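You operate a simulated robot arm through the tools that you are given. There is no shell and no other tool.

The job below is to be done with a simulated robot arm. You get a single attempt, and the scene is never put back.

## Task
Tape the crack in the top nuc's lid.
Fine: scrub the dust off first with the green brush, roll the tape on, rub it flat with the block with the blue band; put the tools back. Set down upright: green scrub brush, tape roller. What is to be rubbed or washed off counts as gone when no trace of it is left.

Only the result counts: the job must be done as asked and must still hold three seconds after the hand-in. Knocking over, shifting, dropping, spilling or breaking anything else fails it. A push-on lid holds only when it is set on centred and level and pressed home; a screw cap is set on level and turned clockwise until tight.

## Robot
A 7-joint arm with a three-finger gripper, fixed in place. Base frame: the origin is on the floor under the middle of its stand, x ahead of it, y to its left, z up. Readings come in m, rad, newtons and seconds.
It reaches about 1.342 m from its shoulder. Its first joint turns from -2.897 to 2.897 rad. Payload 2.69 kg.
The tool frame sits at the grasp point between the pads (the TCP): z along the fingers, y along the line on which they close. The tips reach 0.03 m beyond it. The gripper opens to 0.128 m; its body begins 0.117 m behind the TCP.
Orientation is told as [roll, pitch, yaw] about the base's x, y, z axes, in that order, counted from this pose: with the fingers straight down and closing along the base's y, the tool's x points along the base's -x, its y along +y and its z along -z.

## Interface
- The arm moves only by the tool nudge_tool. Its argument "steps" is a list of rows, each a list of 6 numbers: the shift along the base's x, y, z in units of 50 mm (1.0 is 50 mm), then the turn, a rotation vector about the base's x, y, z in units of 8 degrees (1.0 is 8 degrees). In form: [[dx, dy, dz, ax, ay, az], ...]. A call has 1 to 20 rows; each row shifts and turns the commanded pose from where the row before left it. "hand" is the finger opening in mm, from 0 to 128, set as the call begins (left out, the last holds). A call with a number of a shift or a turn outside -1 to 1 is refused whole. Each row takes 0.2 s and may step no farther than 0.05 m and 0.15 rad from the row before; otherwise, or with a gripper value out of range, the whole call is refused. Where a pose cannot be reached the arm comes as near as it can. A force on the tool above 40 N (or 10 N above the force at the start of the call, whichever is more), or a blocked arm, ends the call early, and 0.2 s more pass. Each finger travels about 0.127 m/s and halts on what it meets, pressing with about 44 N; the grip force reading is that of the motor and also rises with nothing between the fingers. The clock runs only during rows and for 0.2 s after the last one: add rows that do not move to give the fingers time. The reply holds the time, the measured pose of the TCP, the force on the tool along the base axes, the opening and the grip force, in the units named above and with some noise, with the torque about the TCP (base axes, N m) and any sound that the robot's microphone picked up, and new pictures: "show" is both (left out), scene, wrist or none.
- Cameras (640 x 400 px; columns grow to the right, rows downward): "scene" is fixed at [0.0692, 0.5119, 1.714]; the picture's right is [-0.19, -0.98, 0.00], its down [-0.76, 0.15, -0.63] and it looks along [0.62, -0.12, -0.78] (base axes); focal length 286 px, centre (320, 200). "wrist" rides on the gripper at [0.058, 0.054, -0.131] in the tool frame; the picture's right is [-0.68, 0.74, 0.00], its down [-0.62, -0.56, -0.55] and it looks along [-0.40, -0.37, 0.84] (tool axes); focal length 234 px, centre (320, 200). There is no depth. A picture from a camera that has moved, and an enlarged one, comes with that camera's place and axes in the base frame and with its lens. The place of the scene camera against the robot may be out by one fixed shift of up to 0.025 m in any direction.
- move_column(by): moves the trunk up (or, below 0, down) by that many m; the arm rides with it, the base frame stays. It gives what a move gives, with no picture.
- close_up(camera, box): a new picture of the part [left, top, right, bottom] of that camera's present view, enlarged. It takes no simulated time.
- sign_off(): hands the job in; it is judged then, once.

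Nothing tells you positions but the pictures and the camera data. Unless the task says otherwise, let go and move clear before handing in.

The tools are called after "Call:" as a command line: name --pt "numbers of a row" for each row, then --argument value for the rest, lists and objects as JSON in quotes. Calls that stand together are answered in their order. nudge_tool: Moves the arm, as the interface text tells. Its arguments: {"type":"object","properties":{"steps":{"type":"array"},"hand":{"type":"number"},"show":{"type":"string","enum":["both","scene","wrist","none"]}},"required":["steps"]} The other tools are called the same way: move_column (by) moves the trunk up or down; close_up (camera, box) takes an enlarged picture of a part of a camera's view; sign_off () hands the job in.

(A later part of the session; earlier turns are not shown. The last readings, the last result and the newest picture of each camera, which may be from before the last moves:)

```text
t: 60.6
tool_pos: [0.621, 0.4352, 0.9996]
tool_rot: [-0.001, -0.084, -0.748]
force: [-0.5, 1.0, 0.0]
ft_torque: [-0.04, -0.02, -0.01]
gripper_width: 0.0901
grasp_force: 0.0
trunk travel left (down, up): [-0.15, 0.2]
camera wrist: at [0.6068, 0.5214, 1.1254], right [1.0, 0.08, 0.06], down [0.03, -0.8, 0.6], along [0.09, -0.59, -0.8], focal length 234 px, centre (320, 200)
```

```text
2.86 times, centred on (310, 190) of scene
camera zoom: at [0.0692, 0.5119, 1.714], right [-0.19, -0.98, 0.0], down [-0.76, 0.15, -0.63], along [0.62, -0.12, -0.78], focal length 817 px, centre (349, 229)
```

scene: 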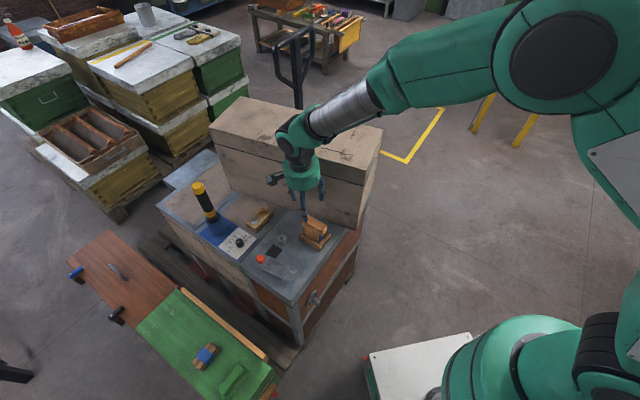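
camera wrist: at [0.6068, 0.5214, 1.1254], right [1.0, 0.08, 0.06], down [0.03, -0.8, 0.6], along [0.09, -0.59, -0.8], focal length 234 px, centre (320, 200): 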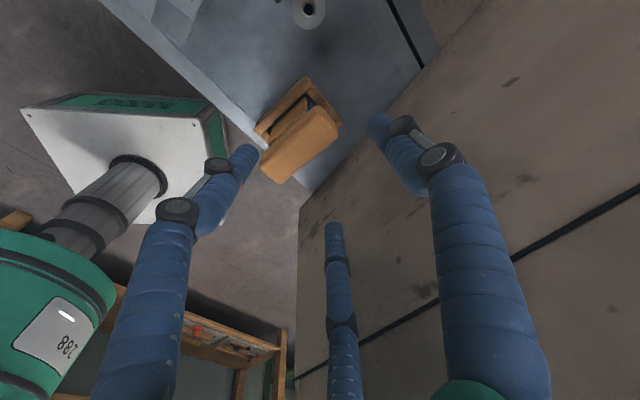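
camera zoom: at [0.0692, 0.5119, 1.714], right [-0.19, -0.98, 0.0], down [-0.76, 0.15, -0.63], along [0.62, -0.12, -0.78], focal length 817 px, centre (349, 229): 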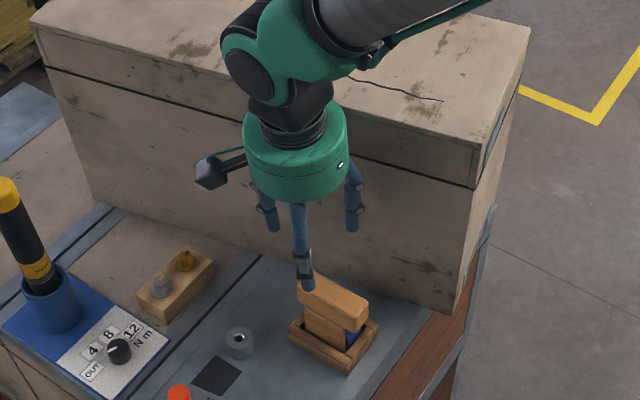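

The bar is confirmed at about (0.605, 0.416). I descend further with the fingers straddling it.

Call:
nudge_tool --pt "0.02 0 -0.4 0 0 0.1" --pt "0 0 -0.4 0 0 0" --pt "0 0 -0.4 0 0 0" --pt "0 0 -0.4 0 0 0" --pt "0 0 -0.3 0 0 0" --pt "0 0 0 0 0 0"

Call:
close_up --camera "wrist" --box '[200, 70, 440, 270]'

Call:
close_up --camera "scene" --box '[260, 160, 360, 260]'

```text
t: 62.0
tool_pos: [0.6232, 0.4352, 0.9042]
tool_rot: [-0.002, -0.083, -0.736]
force: [-0.6, 0.0, -0.8]
ft_torque: [-0.04, 0.02, -0.01]
gripper_width: 0.0903
grasp_force: 0.0
trunk travel left (down, up): [-0.15, 0.2]
camera wrist: at [0.6073, 0.5214, 1.0314], right [0.99, 0.09, 0.06], down [0.04, -0.8, 0.6], along [0.1, -0.59, -0.8], focal length 234 px, centre (320, 200)
```

scene: 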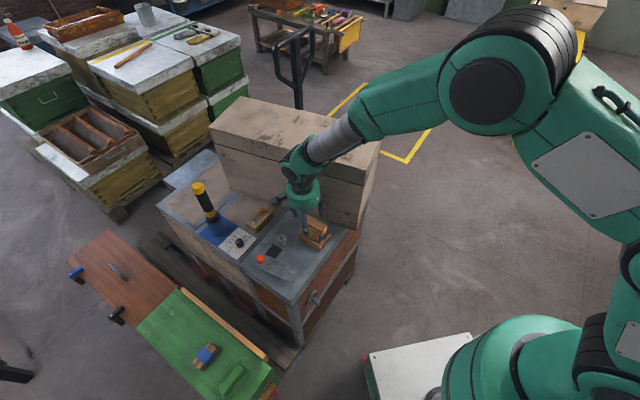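
wrist: 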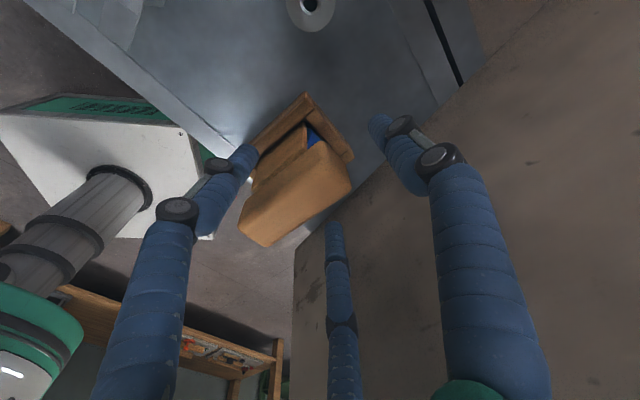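

```text
2.00 times, centred on (320, 170) of wrist
camera zoom: at [0.6073, 0.5214, 1.0314], right [0.99, 0.09, 0.06], down [0.04, -0.8, 0.6], along [0.1, -0.59, -0.8], focal length 468 px, centre (320, 260)
```

zoom: 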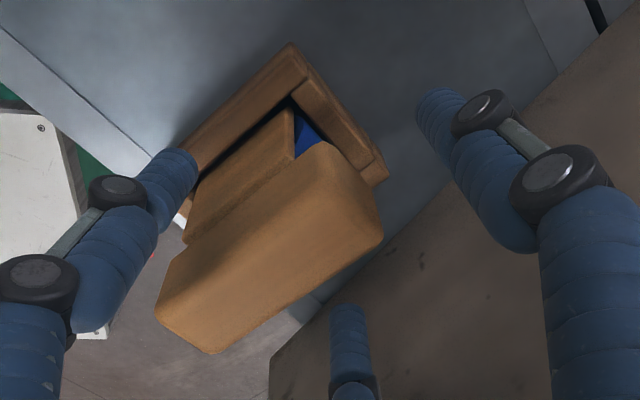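

```text
4.00 times, centred on (310, 210) of scene
camera zoom: at [0.0692, 0.5119, 1.714], right [-0.19, -0.98, 0.0], down [-0.76, 0.15, -0.63], along [0.62, -0.12, -0.78], focal length 1144 px, centre (360, 160)
```

zoom: 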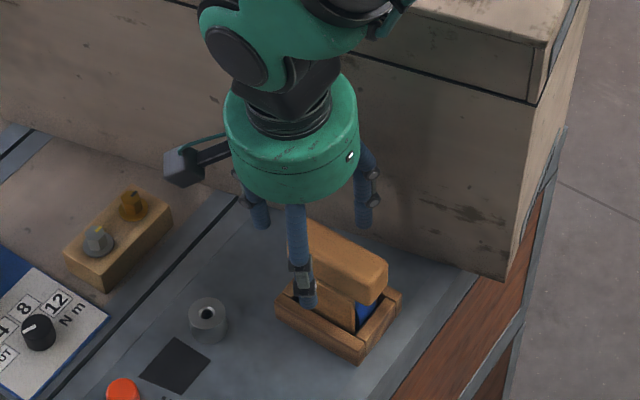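

Call:
nudge_tool --pt "0 0 -0.2 0 0 0" --pt "0 0 -0.14 0 0 0" --pt "0 0 0 0 0 0" --show "none"

Call:
nudge_tool --pt "0 0 0 0 0 0" --pt "0 0 0 0 0 0" --hand 52 --show "wrist"

Call:
close_up --camera "wrist" --box '[200, 70, 440, 270]'

```text
t: 62.8
tool_pos: [0.624, 0.4356, 0.8885]
tool_rot: [-0.003, -0.084, -0.735]
force: [0.5, -0.8, -0.4]
ft_torque: [-0.01, 0.02, 0.0]
gripper_width: 0.0901
grasp_force: 0.1
trunk travel left (down, up): [-0.15, 0.2]
```

```text
t: 63.4
tool_pos: [0.6239, 0.4346, 0.8882]
tool_rot: [-0.001, -0.083, -0.735]
force: [-0.1, 0.9, -0.5]
ft_torque: [-0.02, -0.01, 0.01]
gripper_width: 0.0523
grasp_force: 0.9
trunk travel left (down, up): [-0.15, 0.2]
camera wrist: at [0.6077, 0.5213, 1.0141], right [0.99, 0.09, 0.06], down [0.04, -0.8, 0.6], along [0.1, -0.59, -0.8], focal length 234 px, centre (320, 200)
```

wrist: 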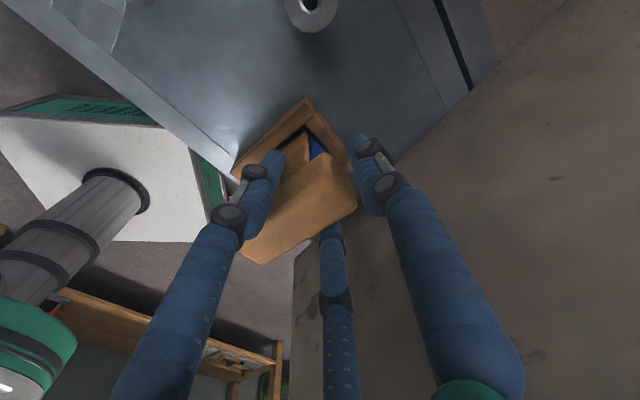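

```text
2.00 times, centred on (320, 170) of wrist
camera zoom: at [0.6077, 0.5213, 1.0141], right [0.99, 0.09, 0.06], down [0.04, -0.8, 0.6], along [0.1, -0.59, -0.8], focal length 468 px, centre (320, 260)
```

zoom: 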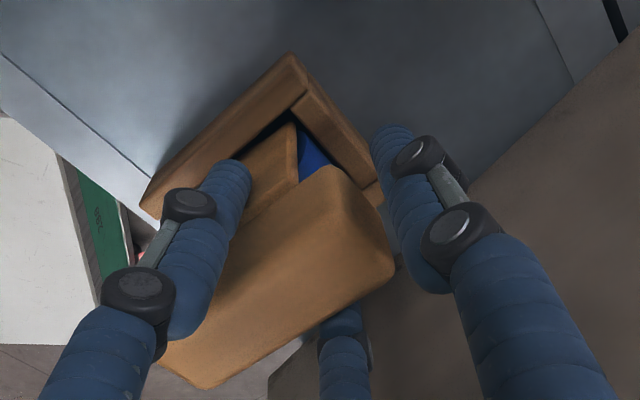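

Call:
nudge_tool --pt "0 0 0 0 0 0" --pt "0 0 0 0 0 0" --pt "0 0 0 0 0 0" --hand 0 --show "wrist"

Call:
close_up --camera "wrist" --box '[200, 70, 440, 270]'

Call:
close_up --camera "scene" --box '[260, 160, 360, 260]'

```text
t: 64.2
tool_pos: [0.6229, 0.4357, 0.8895]
tool_rot: [-0.001, -0.085, -0.736]
force: [-1.1, -1.2, 0.0]
ft_torque: [-0.02, 0.05, -0.01]
gripper_width: 0.0499
grasp_force: 44.3
trunk travel left (down, up): [-0.15, 0.2]
camera wrist: at [0.6076, 0.5213, 1.0141], right [0.99, 0.09, 0.06], down [0.04, -0.8, 0.6], along [0.1, -0.59, -0.8], focal length 234 px, centre (320, 200)
```

wrist: 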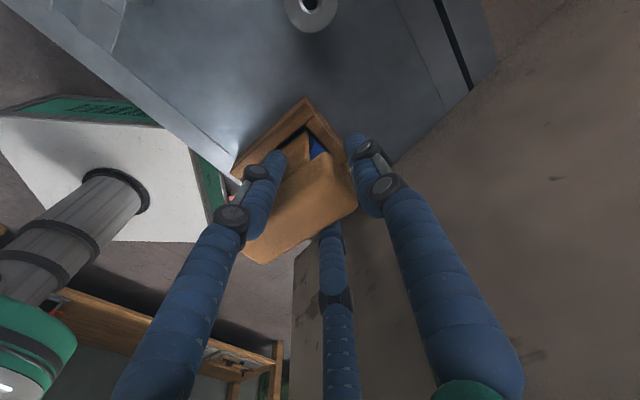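

```text
2.00 times, centred on (320, 170) of wrist
camera zoom: at [0.6076, 0.5213, 1.0141], right [0.99, 0.09, 0.06], down [0.04, -0.8, 0.6], along [0.1, -0.59, -0.8], focal length 468 px, centre (320, 260)
```

zoom: 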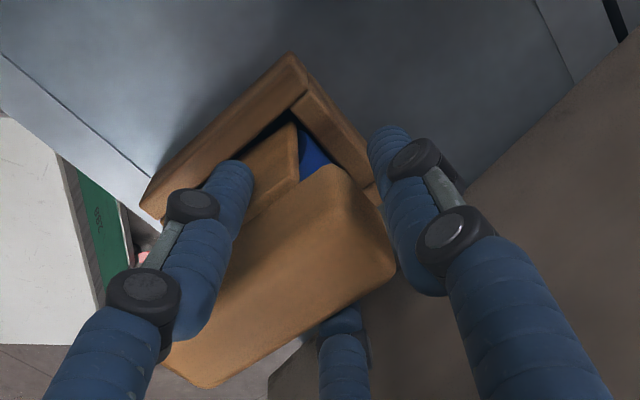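

```text
4.00 times, centred on (310, 210) of scene
camera zoom: at [0.0692, 0.5119, 1.714], right [-0.19, -0.98, 0.0], down [-0.76, 0.15, -0.63], along [0.62, -0.12, -0.78], focal length 1144 px, centre (360, 160)
```

zoom: 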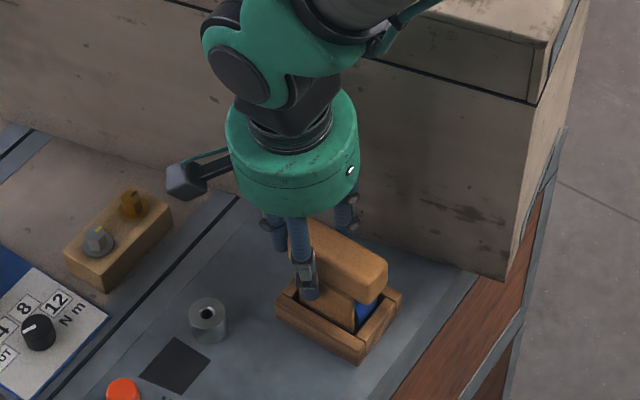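

The hand stalled at 50 mm with 44 N, so the bar is pinched. I lift slowly and check that only the roller comes up.

Call:
nudge_tool --pt "0 0 0.1 0 0 0" --pt "0 0 0.2 0 0 0" --pt "0 0 0.4 0 0 0" --pt "0 0 0.4 0 0 0" --pt "0 0 0 0 0 0"

Call:
close_up --camera "wrist" --box '[200, 50, 440, 250]'

Call:
close_up --camera "scene" --box '[260, 160, 360, 260]'

```text
t: 65.4
tool_pos: [0.6215, 0.4348, 0.9435]
tool_rot: [-0.002, -0.084, -0.735]
force: [-0.3, -0.6, -2.5]
ft_torque: [0.05, -0.07, 0.01]
gripper_width: 0.05
grasp_force: 44.0
trunk travel left (down, up): [-0.15, 0.2]
camera wrist: at [0.6069, 0.522, 1.0694], right [0.99, 0.09, 0.06], down [0.04, -0.8, 0.6], along [0.1, -0.59, -0.8], focal length 234 px, centre (320, 200)
```

scene: 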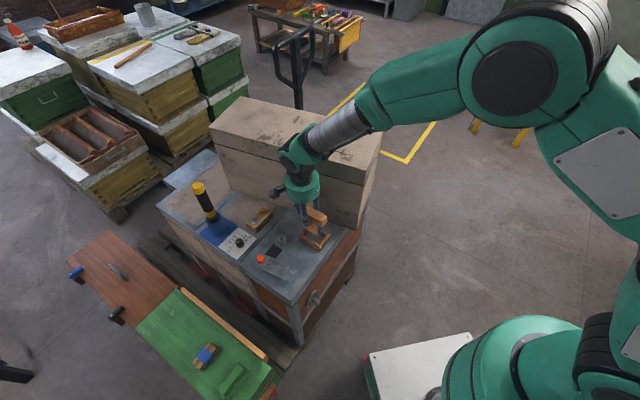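
wrist: 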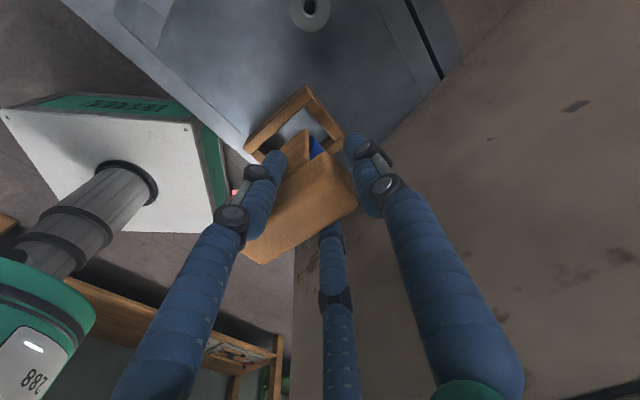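

```text
2.00 times, centred on (320, 150) of wrist
camera zoom: at [0.6069, 0.522, 1.0694], right [0.99, 0.09, 0.06], down [0.04, -0.8, 0.6], along [0.1, -0.59, -0.8], focal length 468 px, centre (320, 300)
```

zoom: 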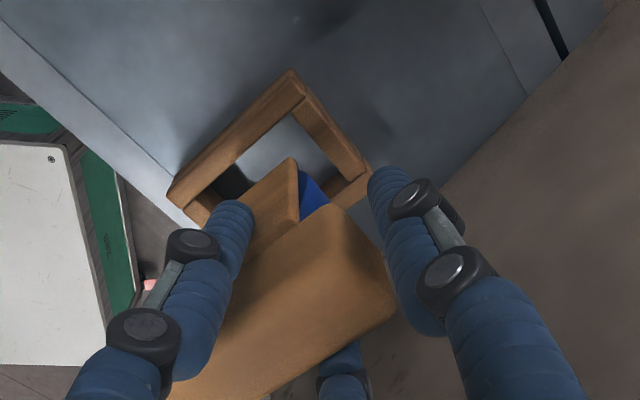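

```text
4.00 times, centred on (310, 210) of scene
camera zoom: at [0.0692, 0.5119, 1.714], right [-0.19, -0.98, 0.0], down [-0.76, 0.15, -0.63], along [0.62, -0.12, -0.78], focal length 1144 px, centre (360, 160)
```

zoom: 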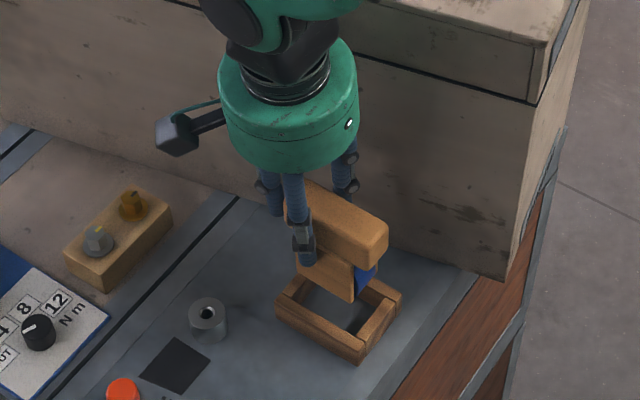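

The roller came out cleanly and the tray stayed. I raise it above the lid height and look at its underside from the fixed camera.

Call:
nudge_tool --pt "0 0 0.9 0 0 0" --pt "0 0 0.9 0 0 0" --pt "0 0 0.9 0 0 0" --pt "0 0 0.9 0 0 0" --pt "0 0 0.9 0 0 0" --pt "0 0 0.9 0 0 0" --pt "0 0 0.9 0 0 0" --pt "0 0 0.9 0 0 0" --pt "0 0 0.9 0 0 0" --pt "0 0 0 0 0 0"

Call:
close_up --camera "scene" --box '[240, 60, 360, 170]'

```text
t: 67.6
tool_pos: [0.621, 0.4345, 1.3486]
tool_rot: [-0.002, -0.084, -0.734]
force: [-0.7, 0.1, -0.8]
ft_torque: [0.04, -0.07, 0.01]
gripper_width: 0.0499
grasp_force: 44.0
trunk travel left (down, up): [-0.15, 0.2]
camera wrist: at [0.6063, 0.5206, 1.4737], right [0.99, 0.09, 0.06], down [0.04, -0.8, 0.6], along [0.1, -0.59, -0.8], focal length 234 px, centre (320, 200)
```

scene: 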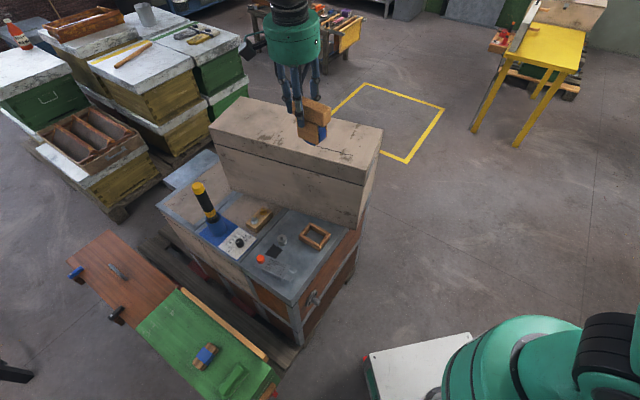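
wrist: 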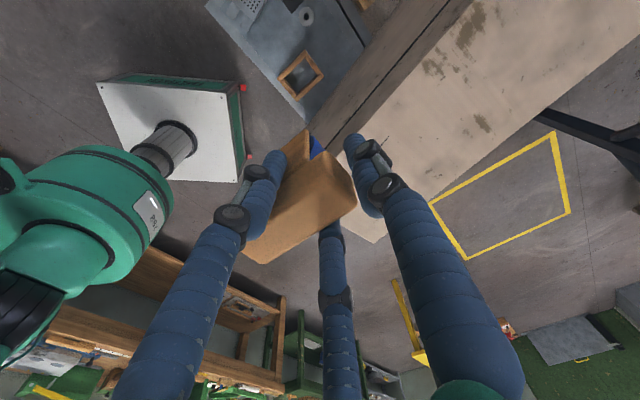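

```text
3.64 times, centred on (300, 115) of scene
camera zoom: at [0.0692, 0.5119, 1.714], right [-0.19, -0.98, 0.0], down [-0.76, 0.15, -0.63], along [0.62, -0.12, -0.78], focal length 1040 px, centre (393, 509)
```

zoom: 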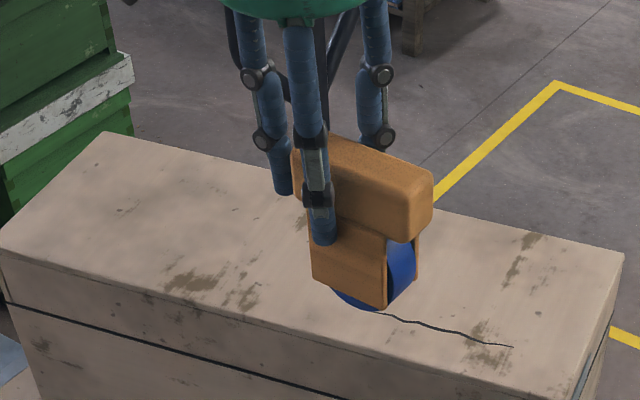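

Now it's clear: the blue tape wheel sits between two cheek plates and rolls along the bar's long direction. So the bar must line up with the crack (about 58°), which is only about +10.5° from here. I move above the crack's near end.

Call:
nudge_tool --pt "0.32 -0.8 -0.25 0 0 0.3275" --pt "0.32 -0.8 -0.25 0 0 0.3275" --pt "0.32 -0.8 -0.25 0 0 0.3275" --pt "0.32 -0.8 -0.25 0 0 0.3275" --pt "0 0 0 0 0 0"

Call:
close_up --camera "scene" --box '[260, 60, 400, 170]'

Call:
close_up --camera "wrist" --box '[200, 60, 440, 260]'

```text
t: 68.8
tool_pos: [0.6893, 0.2742, 1.2985]
tool_rot: [-0.003, -0.084, -0.552]
force: [-0.2, -0.8, -1.6]
ft_torque: [0.14, -0.01, -0.01]
gripper_width: 0.0497
grasp_force: 43.9
trunk travel left (down, up): [-0.15, 0.2]
camera wrist: at [0.657, 0.356, 1.4244], right [0.96, 0.27, 0.06], down [0.19, -0.78, 0.6], along [0.21, -0.56, -0.8], focal length 234 px, centre (320, 200)
```

scene: 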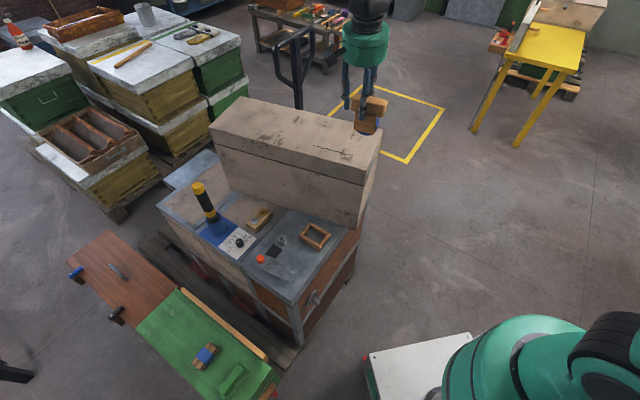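
wrist: 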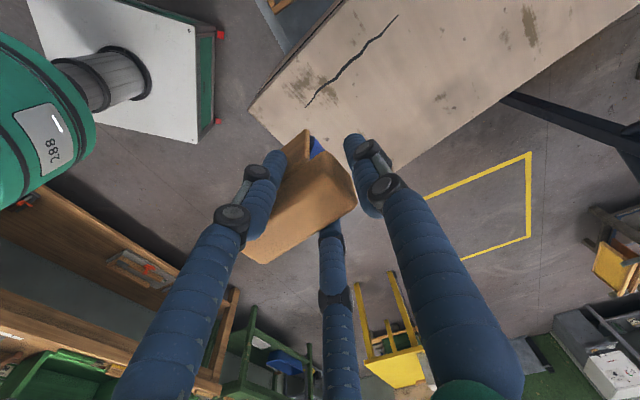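

```text
3.64 times, centred on (330, 115) of scene
camera zoom: at [0.0692, 0.5119, 1.714], right [-0.19, -0.98, 0.0], down [-0.76, 0.15, -0.63], along [0.62, -0.12, -0.78], focal length 1040 px, centre (284, 509)
```

zoom: 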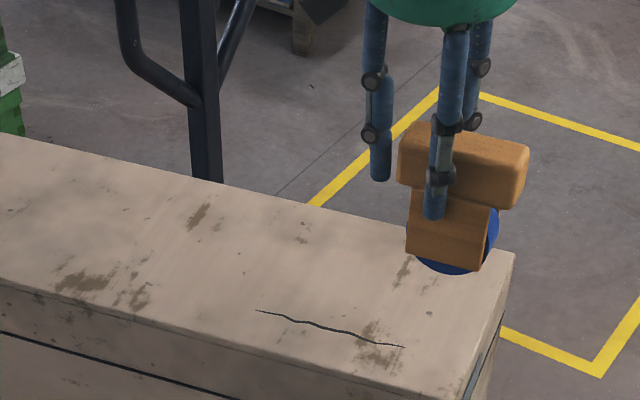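

```text
2.00 times, centred on (320, 160) of wrist
camera zoom: at [0.657, 0.356, 1.4244], right [0.96, 0.27, 0.06], down [0.19, -0.78, 0.6], along [0.21, -0.56, -0.8], focal length 468 px, centre (320, 280)
```

zoom: 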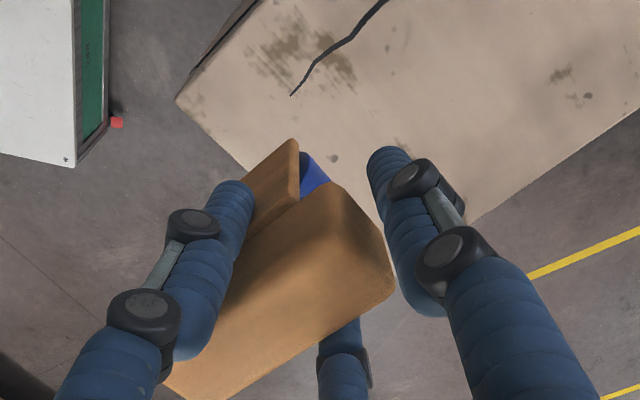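

The wheel is visible with its axis across the crack direction. I correct about 6 mm sideways and descend toward the lid just before the crack's near end.

Call:
nudge_tool --pt "-0.1 0.06 -0.4 0 0 0" --pt "0 0 -0.4 0 0 0" --pt "0 0 -0.25 0 0 0" --pt "0 0 0 0 0 0" --show "scene"

Call:
close_up --camera "scene" --box '[300, 80, 400, 170]'

Call:
close_up --camera "wrist" --box '[200, 60, 440, 260]'

```text
t: 69.8
tool_pos: [0.6808, 0.2782, 1.2453]
tool_rot: [-0.002, -0.084, -0.552]
force: [-0.2, -0.9, -0.8]
ft_torque: [0.01, -0.02, 0.01]
gripper_width: 0.0497
grasp_force: 44.2
trunk travel left (down, up): [-0.15, 0.2]
```

scene: 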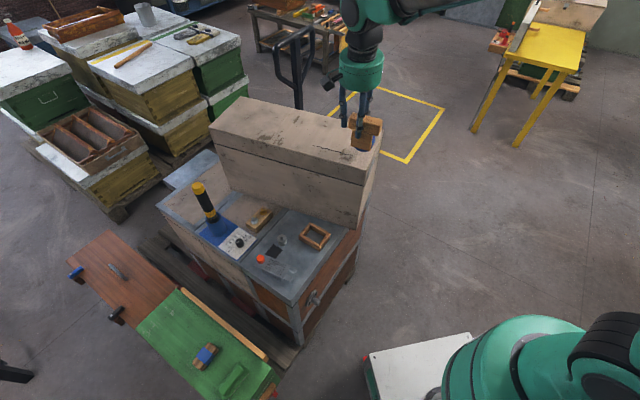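

```text
4.44 times, centred on (350, 125) of scene
camera zoom: at [0.0692, 0.5119, 1.714], right [-0.19, -0.98, 0.0], down [-0.76, 0.15, -0.63], along [0.62, -0.12, -0.78], focal length 1271 px, centre (187, 533)
```

zoom: 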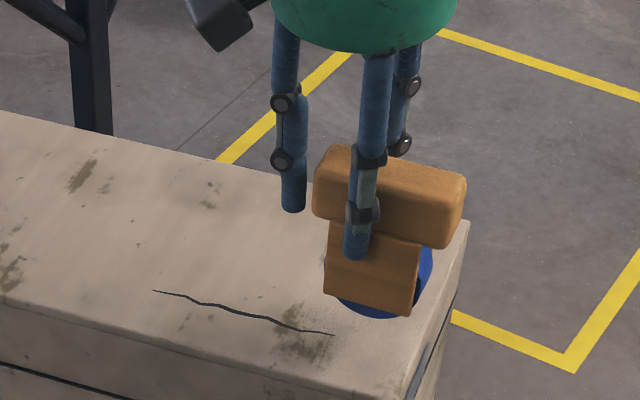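

```text
2.00 times, centred on (320, 160) of wrist
camera zoom: at [0.6504, 0.3613, 1.3712], right [0.96, 0.27, 0.06], down [0.19, -0.78, 0.6], along [0.21, -0.56, -0.8], focal length 468 px, centre (320, 280)
```

zoom: 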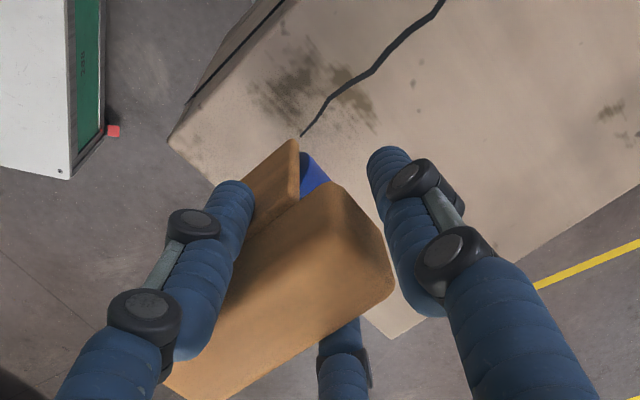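

Call:
nudge_tool --pt "0 0 -0.1 0 0 0" --pt "0 0 -0.1 0 0 0" --pt "0 0 0 0 0 0" --show "none"

Call:
close_up --camera "scene" --box '[300, 80, 400, 170]'

```text
t: 70.6
tool_pos: [0.6825, 0.2775, 1.2363]
tool_rot: [-0.002, -0.083, -0.55]
force: [-0.4, 0.7, -1.6]
ft_torque: [0.03, -0.03, -0.04]
gripper_width: 0.0495
grasp_force: 43.7
trunk travel left (down, up): [-0.15, 0.2]
```

```text
4.44 times, centred on (350, 125) of scene
camera zoom: at [0.0692, 0.5119, 1.714], right [-0.19, -0.98, 0.0], down [-0.76, 0.15, -0.63], along [0.62, -0.12, -0.78], focal length 1271 px, centre (187, 533)
```

zoom: 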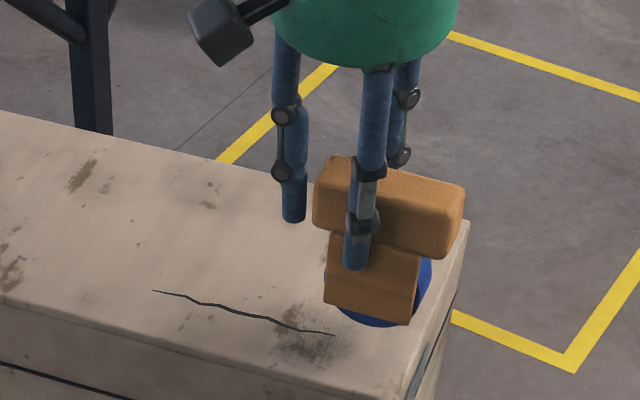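

Call:
nudge_tool --pt "0 0 -0.05 0 0 0" --pt "0 0 -0.05 0 0 0" --pt "0 0 0 0 0 0" --show "none"

Call:
nudge_tool --pt "0 0 -0.05 0 0 0" --pt "0 0 0 0 0 0" --show "none"

Call:
nudge_tool --pt "0 0 -0.05 0 0 0" --pt "0 0 0 0 0 0" --show "none"

```text
t: 71.4
tool_pos: [0.6814, 0.2783, 1.2309]
tool_rot: [-0.002, -0.083, -0.55]
force: [-0.4, 0.2, -1.7]
ft_torque: [0.02, -0.02, -0.02]
gripper_width: 0.0497
grasp_force: 44.3
trunk travel left (down, up): [-0.15, 0.2]
```

```text
t: 72.0
tool_pos: [0.6819, 0.2781, 1.2279]
tool_rot: [-0.002, -0.084, -0.553]
force: [-0.7, 0.0, -1.6]
ft_torque: [0.03, 0.03, -0.01]
gripper_width: 0.0492
grasp_force: 43.8
trunk travel left (down, up): [-0.15, 0.2]
```

```text
t: 72.6
tool_pos: [0.6829, 0.2782, 1.2265]
tool_rot: [-0.002, -0.084, -0.552]
force: [0.6, -0.4, -2.3]
ft_torque: [0.04, -0.04, 0.0]
gripper_width: 0.0494
grasp_force: 43.9
trunk travel left (down, up): [-0.15, 0.2]
```

Call:
close_up --camera "scene" --box '[310, 100, 390, 160]'

Call:
close_up --camera "wrist" --box '[260, 60, 380, 160]'

```text
6.67 times, centred on (350, 130) of scene
camera zoom: at [0.0692, 0.5119, 1.714], right [-0.19, -0.98, 0.0], down [-0.76, 0.15, -0.63], along [0.62, -0.12, -0.78], focal length 1906 px, centre (120, 667)
```

zoom: 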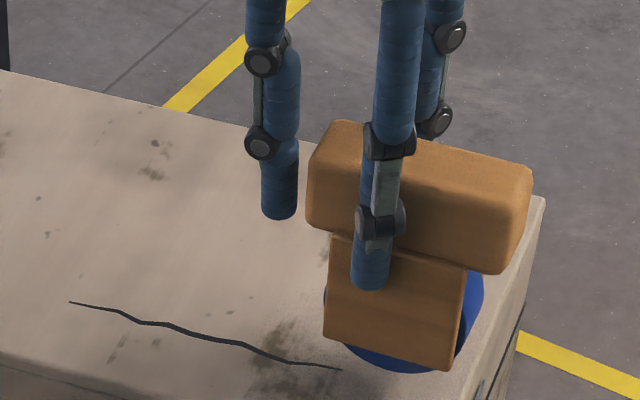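

```text
4.00 times, centred on (320, 110) of wrist
camera zoom: at [0.6518, 0.3604, 1.3524], right [0.96, 0.27, 0.06], down [0.19, -0.78, 0.6], along [0.21, -0.56, -0.8], focal length 937 px, centre (320, 560)
```

zoom: 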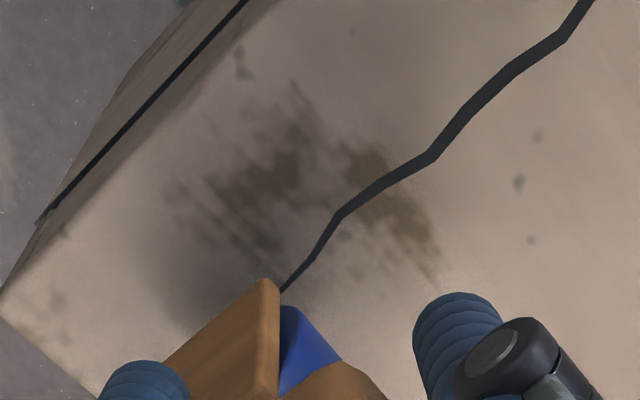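

The roller appears to have aligned itself with the fingers, so it leans about 4.8° sideways. I raise slightly and turn the hand back to vertical so the wheel stands upright, then re-check its position over the crack line.

Call:
nudge_tool --pt "0 0 0.2 0 0 0" --pt "0 0 0 0.158 0.256 0" --pt "0 0 0 0.158 0.256 0" --pt "0 0 0 0 0 0" --show "none"

Call:
close_up --camera "scene" --box '[310, 100, 390, 160]'

Call:
close_up --camera "wrist" --box '[260, 60, 380, 160]'

```text
t: 73.6
tool_pos: [0.6813, 0.2775, 1.2354]
tool_rot: [-0.003, 0.0, -0.552]
force: [0.2, -0.3, -2.4]
ft_torque: [0.05, 0.02, 0.01]
gripper_width: 0.0492
grasp_force: 43.8
trunk travel left (down, up): [-0.15, 0.2]
```

```text
6.67 times, centred on (350, 130) of scene
camera zoom: at [0.0692, 0.5119, 1.714], right [-0.19, -0.98, 0.0], down [-0.76, 0.15, -0.63], along [0.62, -0.12, -0.78], focal length 1906 px, centre (120, 667)
```

zoom: 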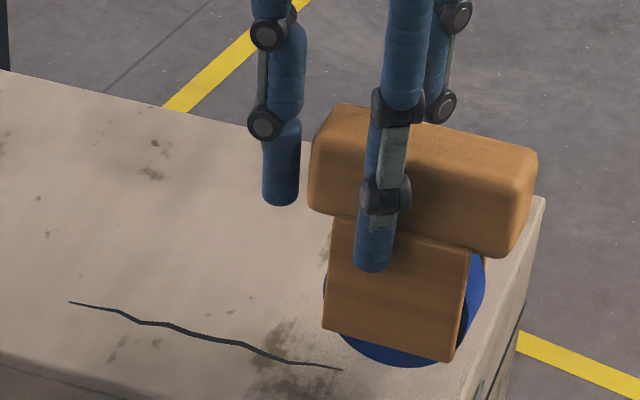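

```text
4.00 times, centred on (320, 110) of wrist
camera zoom: at [0.6601, 0.3545, 1.3672], right [0.96, 0.27, 0.0], down [0.23, -0.8, 0.55], along [0.15, -0.53, -0.84], focal length 937 px, centre (320, 560)
```

zoom: 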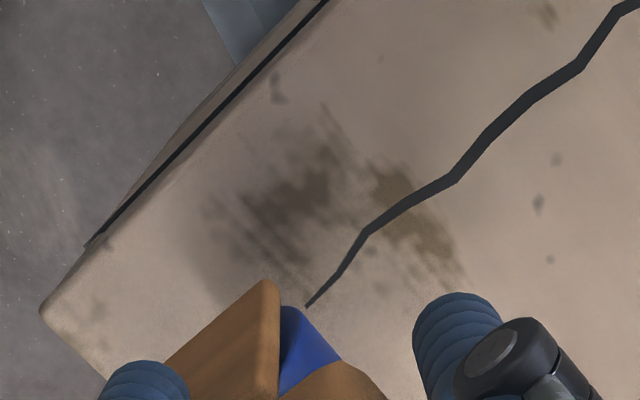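

Upright now, with the cheek plates symmetric about the hand's plane and the plane on the crack line within a millimetre or two. I step down to make contact.

Call:
nudge_tool --pt "0 0 -0.1 0 0 0" --pt "0 0 -0.06 0 0 0" --pt "0 0 0 0 0 0" --show "none"

Call:
nudge_tool --pt "0 0 -0.05 0 0 0" --pt "0 0 0 0 0 0" --show "none"

Call:
nudge_tool --pt "0 0 -0.05 0 0 0" --pt "0 0 0 0 0 0" --show "none"

```text
t: 74.4
tool_pos: [0.6824, 0.2772, 1.2274]
tool_rot: [-0.002, 0.0, -0.551]
force: [0.1, 0.6, -0.4]
ft_torque: [0.05, 0.0, 0.02]
gripper_width: 0.0494
grasp_force: 43.9
trunk travel left (down, up): [-0.15, 0.2]
```

```text
t: 75.0
tool_pos: [0.6833, 0.2779, 1.2249]
tool_rot: [-0.002, -0.001, -0.551]
force: [-0.3, 0.1, -1.5]
ft_torque: [0.01, -0.03, -0.05]
gripper_width: 0.0494
grasp_force: 43.9
trunk travel left (down, up): [-0.15, 0.2]
```

```text
t: 75.6
tool_pos: [0.6823, 0.2768, 1.2228]
tool_rot: [-0.003, 0.0, -0.551]
force: [-0.5, 0.3, -1.3]
ft_torque: [0.03, -0.02, -0.02]
gripper_width: 0.0495
grasp_force: 44.0
trunk travel left (down, up): [-0.15, 0.2]
```

Call:
nudge_tool --pt "0 0 -0.05 0 0 0" --pt "0 0 0 0 0 0" --show "none"

Call:
nudge_tool --pt "0 0 -0.05 0 0 0" --pt "0 0 0 0 0 0" --show "none"

Call:
close_up --camera "scene" --box '[310, 100, 390, 160]'

```text
t: 76.2
tool_pos: [0.6823, 0.2786, 1.2205]
tool_rot: [-0.001, -0.001, -0.551]
force: [0.4, 0.8, -1.8]
ft_torque: [0.03, -0.06, -0.01]
gripper_width: 0.0494
grasp_force: 44.2
trunk travel left (down, up): [-0.15, 0.2]
```

```text
t: 76.8
tool_pos: [0.6829, 0.278, 1.2192]
tool_rot: [-0.002, 0.001, -0.552]
force: [0.1, -0.3, -1.7]
ft_torque: [0.03, -0.04, 0.01]
gripper_width: 0.0491
grasp_force: 43.9
trunk travel left (down, up): [-0.15, 0.2]
```

```text
6.67 times, centred on (350, 130) of scene
camera zoom: at [0.0692, 0.5119, 1.714], right [-0.19, -0.98, 0.0], down [-0.76, 0.15, -0.63], along [0.62, -0.12, -0.78], focal length 1906 px, centre (120, 667)
```

zoom: 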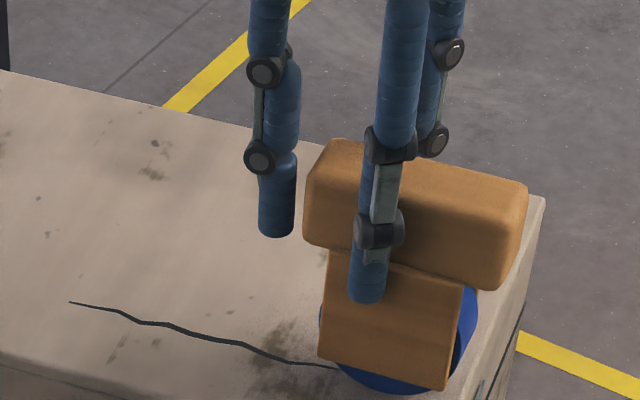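

Call:
nudge_tool --pt "0 0 -0.05 0 0 0" --pt "0 0 0 0 0 0" --show "none"

Call:
nudge_tool --pt "0 0 -0.05 0 0 0" --pt "0 0 0 0 0 0" --show "none"

Call:
nudge_tool --pt "0 0 -0.05 0 0 0" --pt "0 0 0 0 0 0" --show "none"

```text
t: 77.4
tool_pos: [0.6805, 0.2792, 1.2149]
tool_rot: [-0.001, 0.001, -0.551]
force: [0.6, 0.3, -1.8]
ft_torque: [0.02, -0.02, -0.02]
gripper_width: 0.0492
grasp_force: 44.3
trunk travel left (down, up): [-0.15, 0.2]
```

```text
t: 78.0
tool_pos: [0.6811, 0.2777, 1.213]
tool_rot: [0.0, 0.0, -0.552]
force: [0.0, 1.6, 3.3]
ft_torque: [0.02, 0.04, -0.01]
gripper_width: 0.0495
grasp_force: 43.6
trunk travel left (down, up): [-0.15, 0.2]
```

```text
t: 78.6
tool_pos: [0.6816, 0.2784, 1.2136]
tool_rot: [0.0, -0.001, -0.551]
force: [-1.7, -1.7, 21.5]
ft_torque: [-0.75, 0.35, -0.07]
gripper_width: 0.0494
grasp_force: 43.6
trunk travel left (down, up): [-0.15, 0.2]
```

Contact at TCP z≈1.2135 (21 N), about 22 mm before the crack's end. I roll the first 40 mm along the crack direction and look at the tape it lays.

Call:
nudge_tool --pt "0.105 0.17 0 0 0 0" --pt "0.105 0.17 0 0 0 0" --pt "0.105 0.17 0 0 0 0" --pt "0.105 0.17 0 0 0 0" --pt "0 0 0 0 0 0" --show "scene"

Call:
close_up --camera "scene" --box '[310, 100, 390, 160]'

Call:
close_up --camera "wrist" --box '[200, 60, 440, 260]'

```text
t: 79.8
tool_pos: [0.7009, 0.3111, 1.2123]
tool_rot: [0.001, -0.001, -0.551]
force: [-3.2, -6.4, 27.2]
ft_torque: [-1.15, 0.61, 0.02]
gripper_width: 0.0492
grasp_force: 44.1
trunk travel left (down, up): [-0.15, 0.2]
```

scene: 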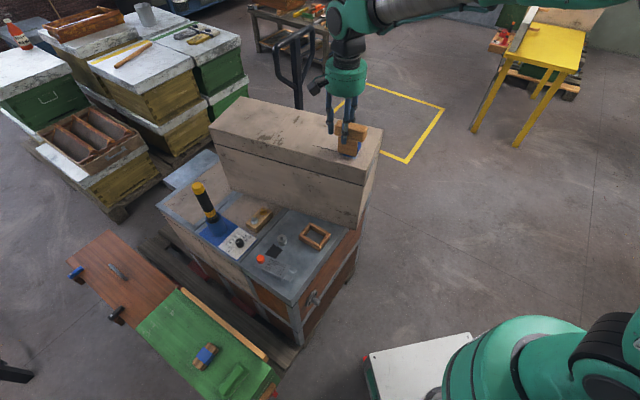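

```text
6.67 times, centred on (350, 130) of scene
camera zoom: at [0.0692, 0.5119, 1.714], right [-0.19, -0.98, 0.0], down [-0.76, 0.15, -0.63], along [0.62, -0.12, -0.78], focal length 1906 px, centre (120, 667)
```

zoom: 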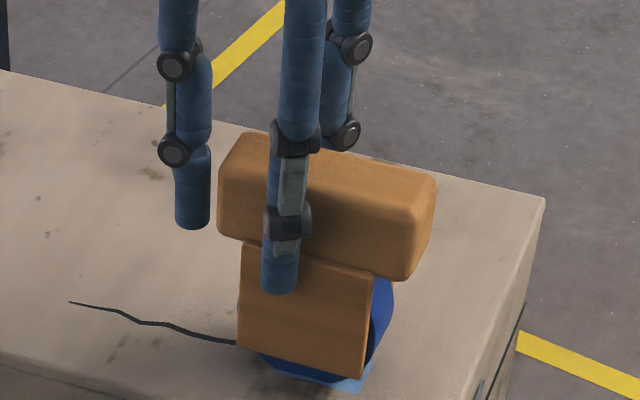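

```text
2.00 times, centred on (320, 160) of wrist
camera zoom: at [0.6796, 0.3878, 1.3441], right [0.96, 0.27, 0.0], down [0.23, -0.8, 0.55], along [0.15, -0.53, -0.84], focal length 468 px, centre (320, 280)
```

zoom: 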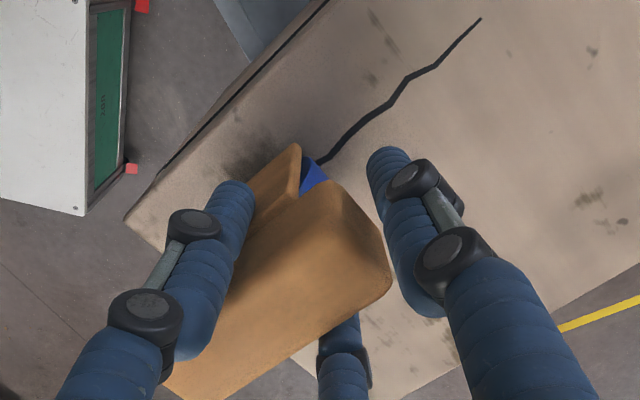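

Light-blue tape is being laid over the crack, roughly centred. I continue rolling with slightly less pressure.

Call:
nudge_tool --pt "0.105 0.17 0.012 0 0 0" --pt "0.105 0.17 0 0 0 0" --pt "0.105 0.17 0 0 0 0" --pt "0.105 0.17 0 0 0 0" --pt "0.105 0.17 0 0 0 0" --pt "0.105 0.17 0 0 0 0" --pt "0 0 0 0 0 0" --show "none"

Call:
close_up --camera "scene" --box '[310, 100, 390, 160]'

Call:
close_up --camera "wrist" --box '[200, 60, 440, 260]'

```text
t: 81.4
tool_pos: [0.7324, 0.3613, 1.2118]
tool_rot: [0.001, 0.0, -0.552]
force: [-1.3, -3.2, 21.3]
ft_torque: [-0.7, 0.44, 0.0]
gripper_width: 0.0495
grasp_force: 44.4
trunk travel left (down, up): [-0.15, 0.2]
```

```text
6.67 times, centred on (350, 130) of scene
camera zoom: at [0.0692, 0.5119, 1.714], right [-0.19, -0.98, 0.0], down [-0.76, 0.15, -0.63], along [0.62, -0.12, -0.78], focal length 1906 px, centre (120, 667)
```

zoom: 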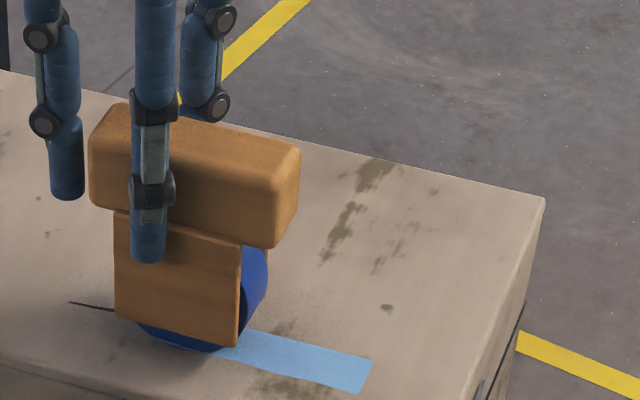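

```text
2.00 times, centred on (320, 160) of wrist
camera zoom: at [0.7109, 0.4384, 1.3439], right [0.96, 0.27, 0.0], down [0.23, -0.8, 0.55], along [0.15, -0.53, -0.84], focal length 468 px, centre (320, 280)
```

zoom: 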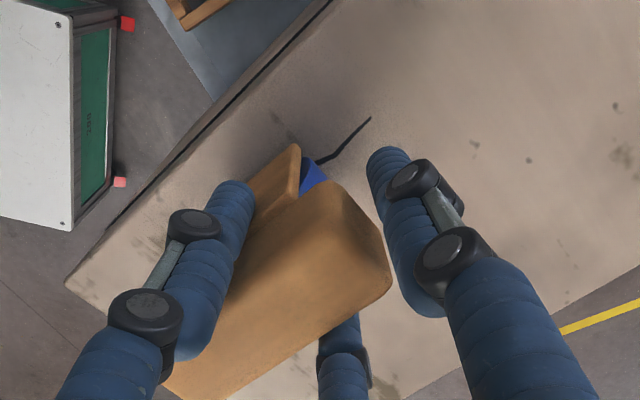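

Call:
nudge_tool --pt "0.105 0.17 0 0 0 0" --pt "0.105 0.17 0 0 0 0" --pt "0.105 0.17 0 0 0 0" --pt "0.105 0.17 0 0 0 0" --pt "0.105 0.17 0 0 0 0" --pt "0.105 0.17 0 0 0 0" --pt "0.105 0.17 0 0 0 0" --pt "0.105 0.17 0 0 0 0" --pt "0 0 0 0 0 0" --show "none"

Call:
close_up --camera "scene" --box '[280, 90, 380, 165]'

Call:
close_up --camera "wrist" --box '[200, 60, 440, 260]'

```text
t: 83.4
tool_pos: [0.7743, 0.4303, 1.2122]
tool_rot: [0.001, -0.001, -0.553]
force: [-2.0, -4.5, 21.0]
ft_torque: [-0.85, 0.43, 0.04]
gripper_width: 0.0492
grasp_force: 44.5
trunk travel left (down, up): [-0.15, 0.2]
```

```text
5.33 times, centred on (330, 128) of scene
camera zoom: at [0.0692, 0.5119, 1.714], right [-0.19, -0.98, 0.0], down [-0.76, 0.15, -0.63], along [0.62, -0.12, -0.78], focal length 1525 px, centre (267, 587)
```

zoom: 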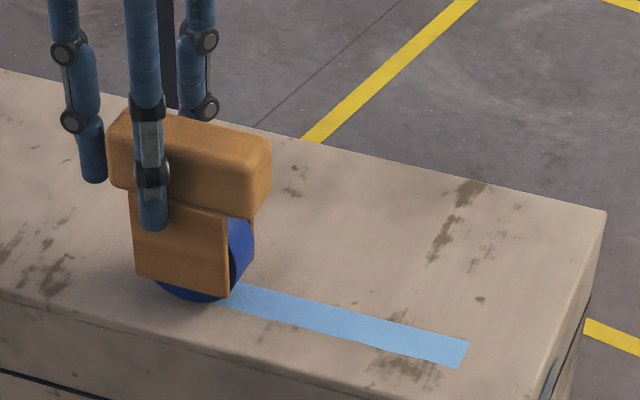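

```text
2.00 times, centred on (320, 160) of wrist
camera zoom: at [0.7527, 0.5067, 1.3437], right [0.96, 0.27, 0.0], down [0.23, -0.8, 0.55], along [0.15, -0.53, -0.84], focal length 468 px, centre (320, 280)
```

zoom: 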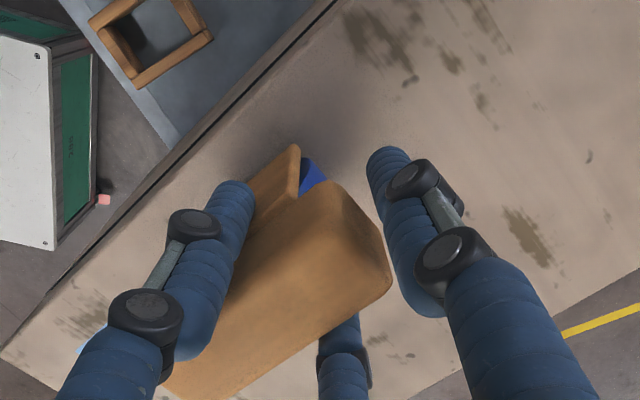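

The crack is completely covered, with about 19 mm of overrun. I lift the roller straight up and check the tape.

Call:
nudge_tool --pt "0 0 0.2 0 0 0" --pt "0 0 0.4 0 0 0" --pt "0 0 0.8 0 0 0" --pt "0 0 0.8 0 0 0" --pt "-0.4 0.5 0.5 0 0 0" --pt "-0.5 0.6 0.3 0 0 0" --pt "-0.6 0.6 0 0 0 0" --pt "0 0 0 0 0 0" --show "scene"

Call:
close_up --camera "scene" --box '[280, 90, 380, 165]'

```text
t: 85.2
tool_pos: [0.6993, 0.5167, 1.3618]
tool_rot: [-0.002, 0.001, -0.553]
force: [-0.3, 1.4, -2.0]
ft_torque: [-0.01, -0.06, -0.04]
gripper_width: 0.0492
grasp_force: 43.9
trunk travel left (down, up): [-0.15, 0.2]
```

scene: 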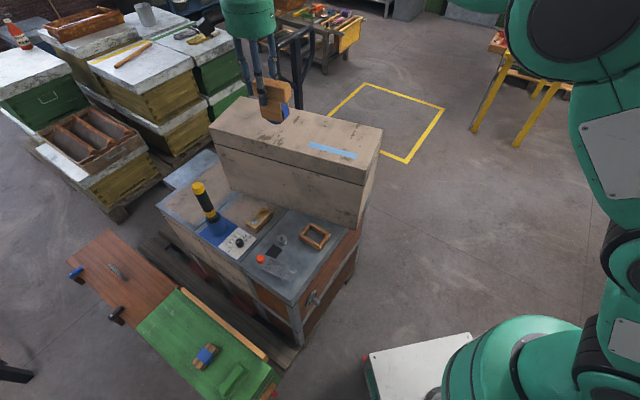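

```text
5.33 times, centred on (330, 128) of scene
camera zoom: at [0.0692, 0.5119, 1.714], right [-0.19, -0.98, 0.0], down [-0.76, 0.15, -0.63], along [0.62, -0.12, -0.78], focal length 1525 px, centre (267, 587)
```

zoom: 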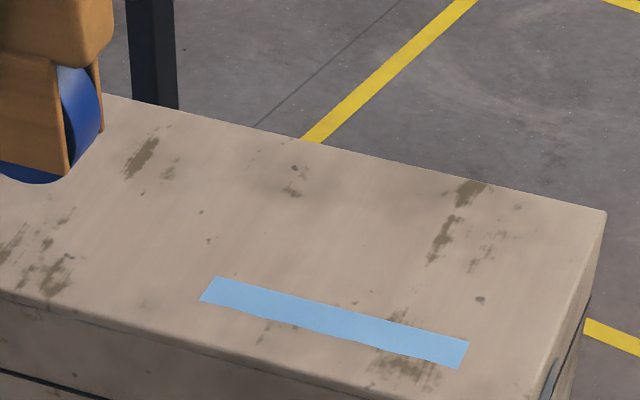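

The tape lies nicely over the crack. Now I take the roller back to its tray: original grasp spot, with a slight 2.4° lean to keep the palm clear of the box.

Call:
nudge_tool --pt "-0.525 -0.525 0 -0.067 -0.0745 -0.437" --pt "-0.525 -0.525 0 -0.067 -0.0745 -0.437" --pt "-0.525 -0.525 0 -0.067 -0.0745 -0.437" --pt "0 0 0 0 0 0" --show "none"

Call:
nudge_tool --pt "0 0 -0.8 0 0 0" --pt "0 0 -0.8 0 0 0" --pt "0 0 -0.8 0 0 0" --pt "0 0 -0.8 0 0 0" --pt "0 0 -0.8 0 0 0" --pt "0 0 -0.8 0 0 0" --pt "0 0 -0.4 0 0 0" --pt "0 0 0 0 0 0"

Call:
close_up --camera "wrist" --box '[200, 50, 440, 250]'

Call:
close_up --camera "scene" --box '[260, 120, 360, 260]'

```text
t: 86.2
tool_pos: [0.6197, 0.4362, 1.3621]
tool_rot: [-0.004, -0.043, -0.736]
force: [-0.2, 0.0, -1.1]
ft_torque: [0.09, -0.11, -0.02]
gripper_width: 0.0493
grasp_force: 44.0
trunk travel left (down, up): [-0.15, 0.2]
```

```text
t: 88.0
tool_pos: [0.6213, 0.4373, 1.1001]
tool_rot: [-0.006, -0.042, -0.736]
force: [0.3, 0.9, -1.3]
ft_torque: [0.04, -0.02, 0.0]
gripper_width: 0.0488
grasp_force: 43.4
trunk travel left (down, up): [-0.15, 0.2]
camera wrist: at [0.6102, 0.5209, 1.2285], right [1.0, 0.09, 0.02], down [0.06, -0.81, 0.58], along [0.07, -0.57, -0.82], focal length 234 px, centre (320, 200)
```

scene: 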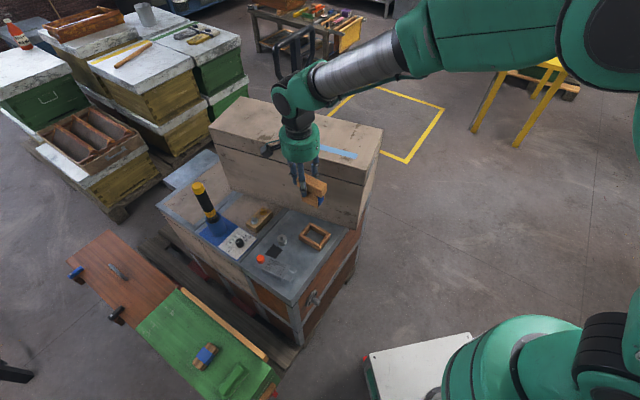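
wrist: 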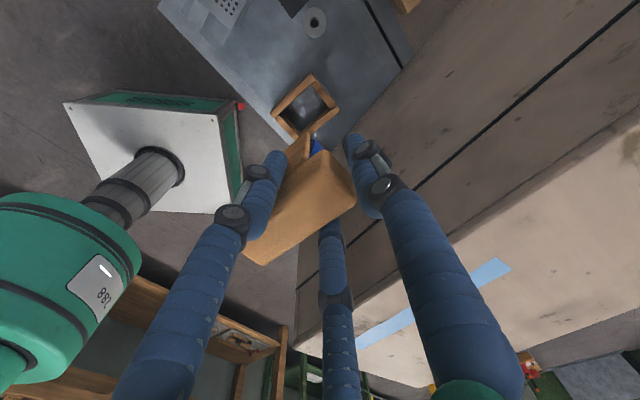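

```text
2.00 times, centred on (320, 150) of wrist
camera zoom: at [0.6102, 0.5209, 1.2285], right [1.0, 0.09, 0.02], down [0.06, -0.81, 0.58], along [0.07, -0.57, -0.82], focal length 468 px, centre (320, 300)
```

zoom: 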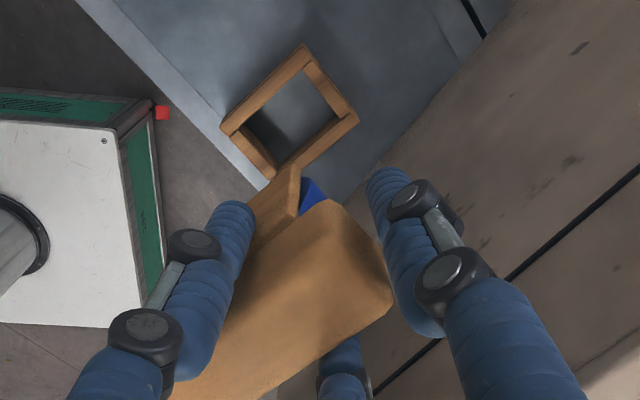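

```text
2.86 times, centred on (310, 190) of scene
camera zoom: at [0.0692, 0.5119, 1.714], right [-0.19, -0.98, 0.0], down [-0.76, 0.15, -0.63], along [0.62, -0.12, -0.78], focal length 817 px, centre (349, 229)
```

zoom: 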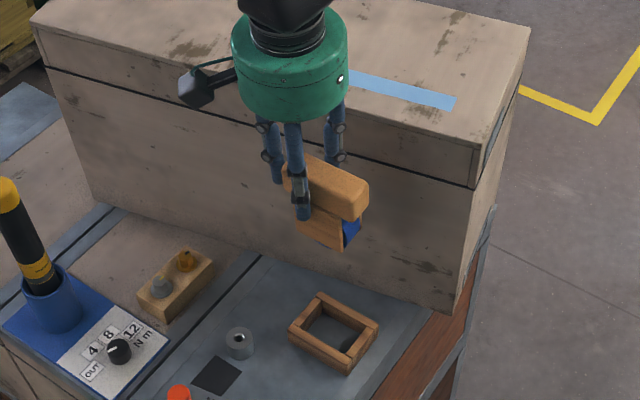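

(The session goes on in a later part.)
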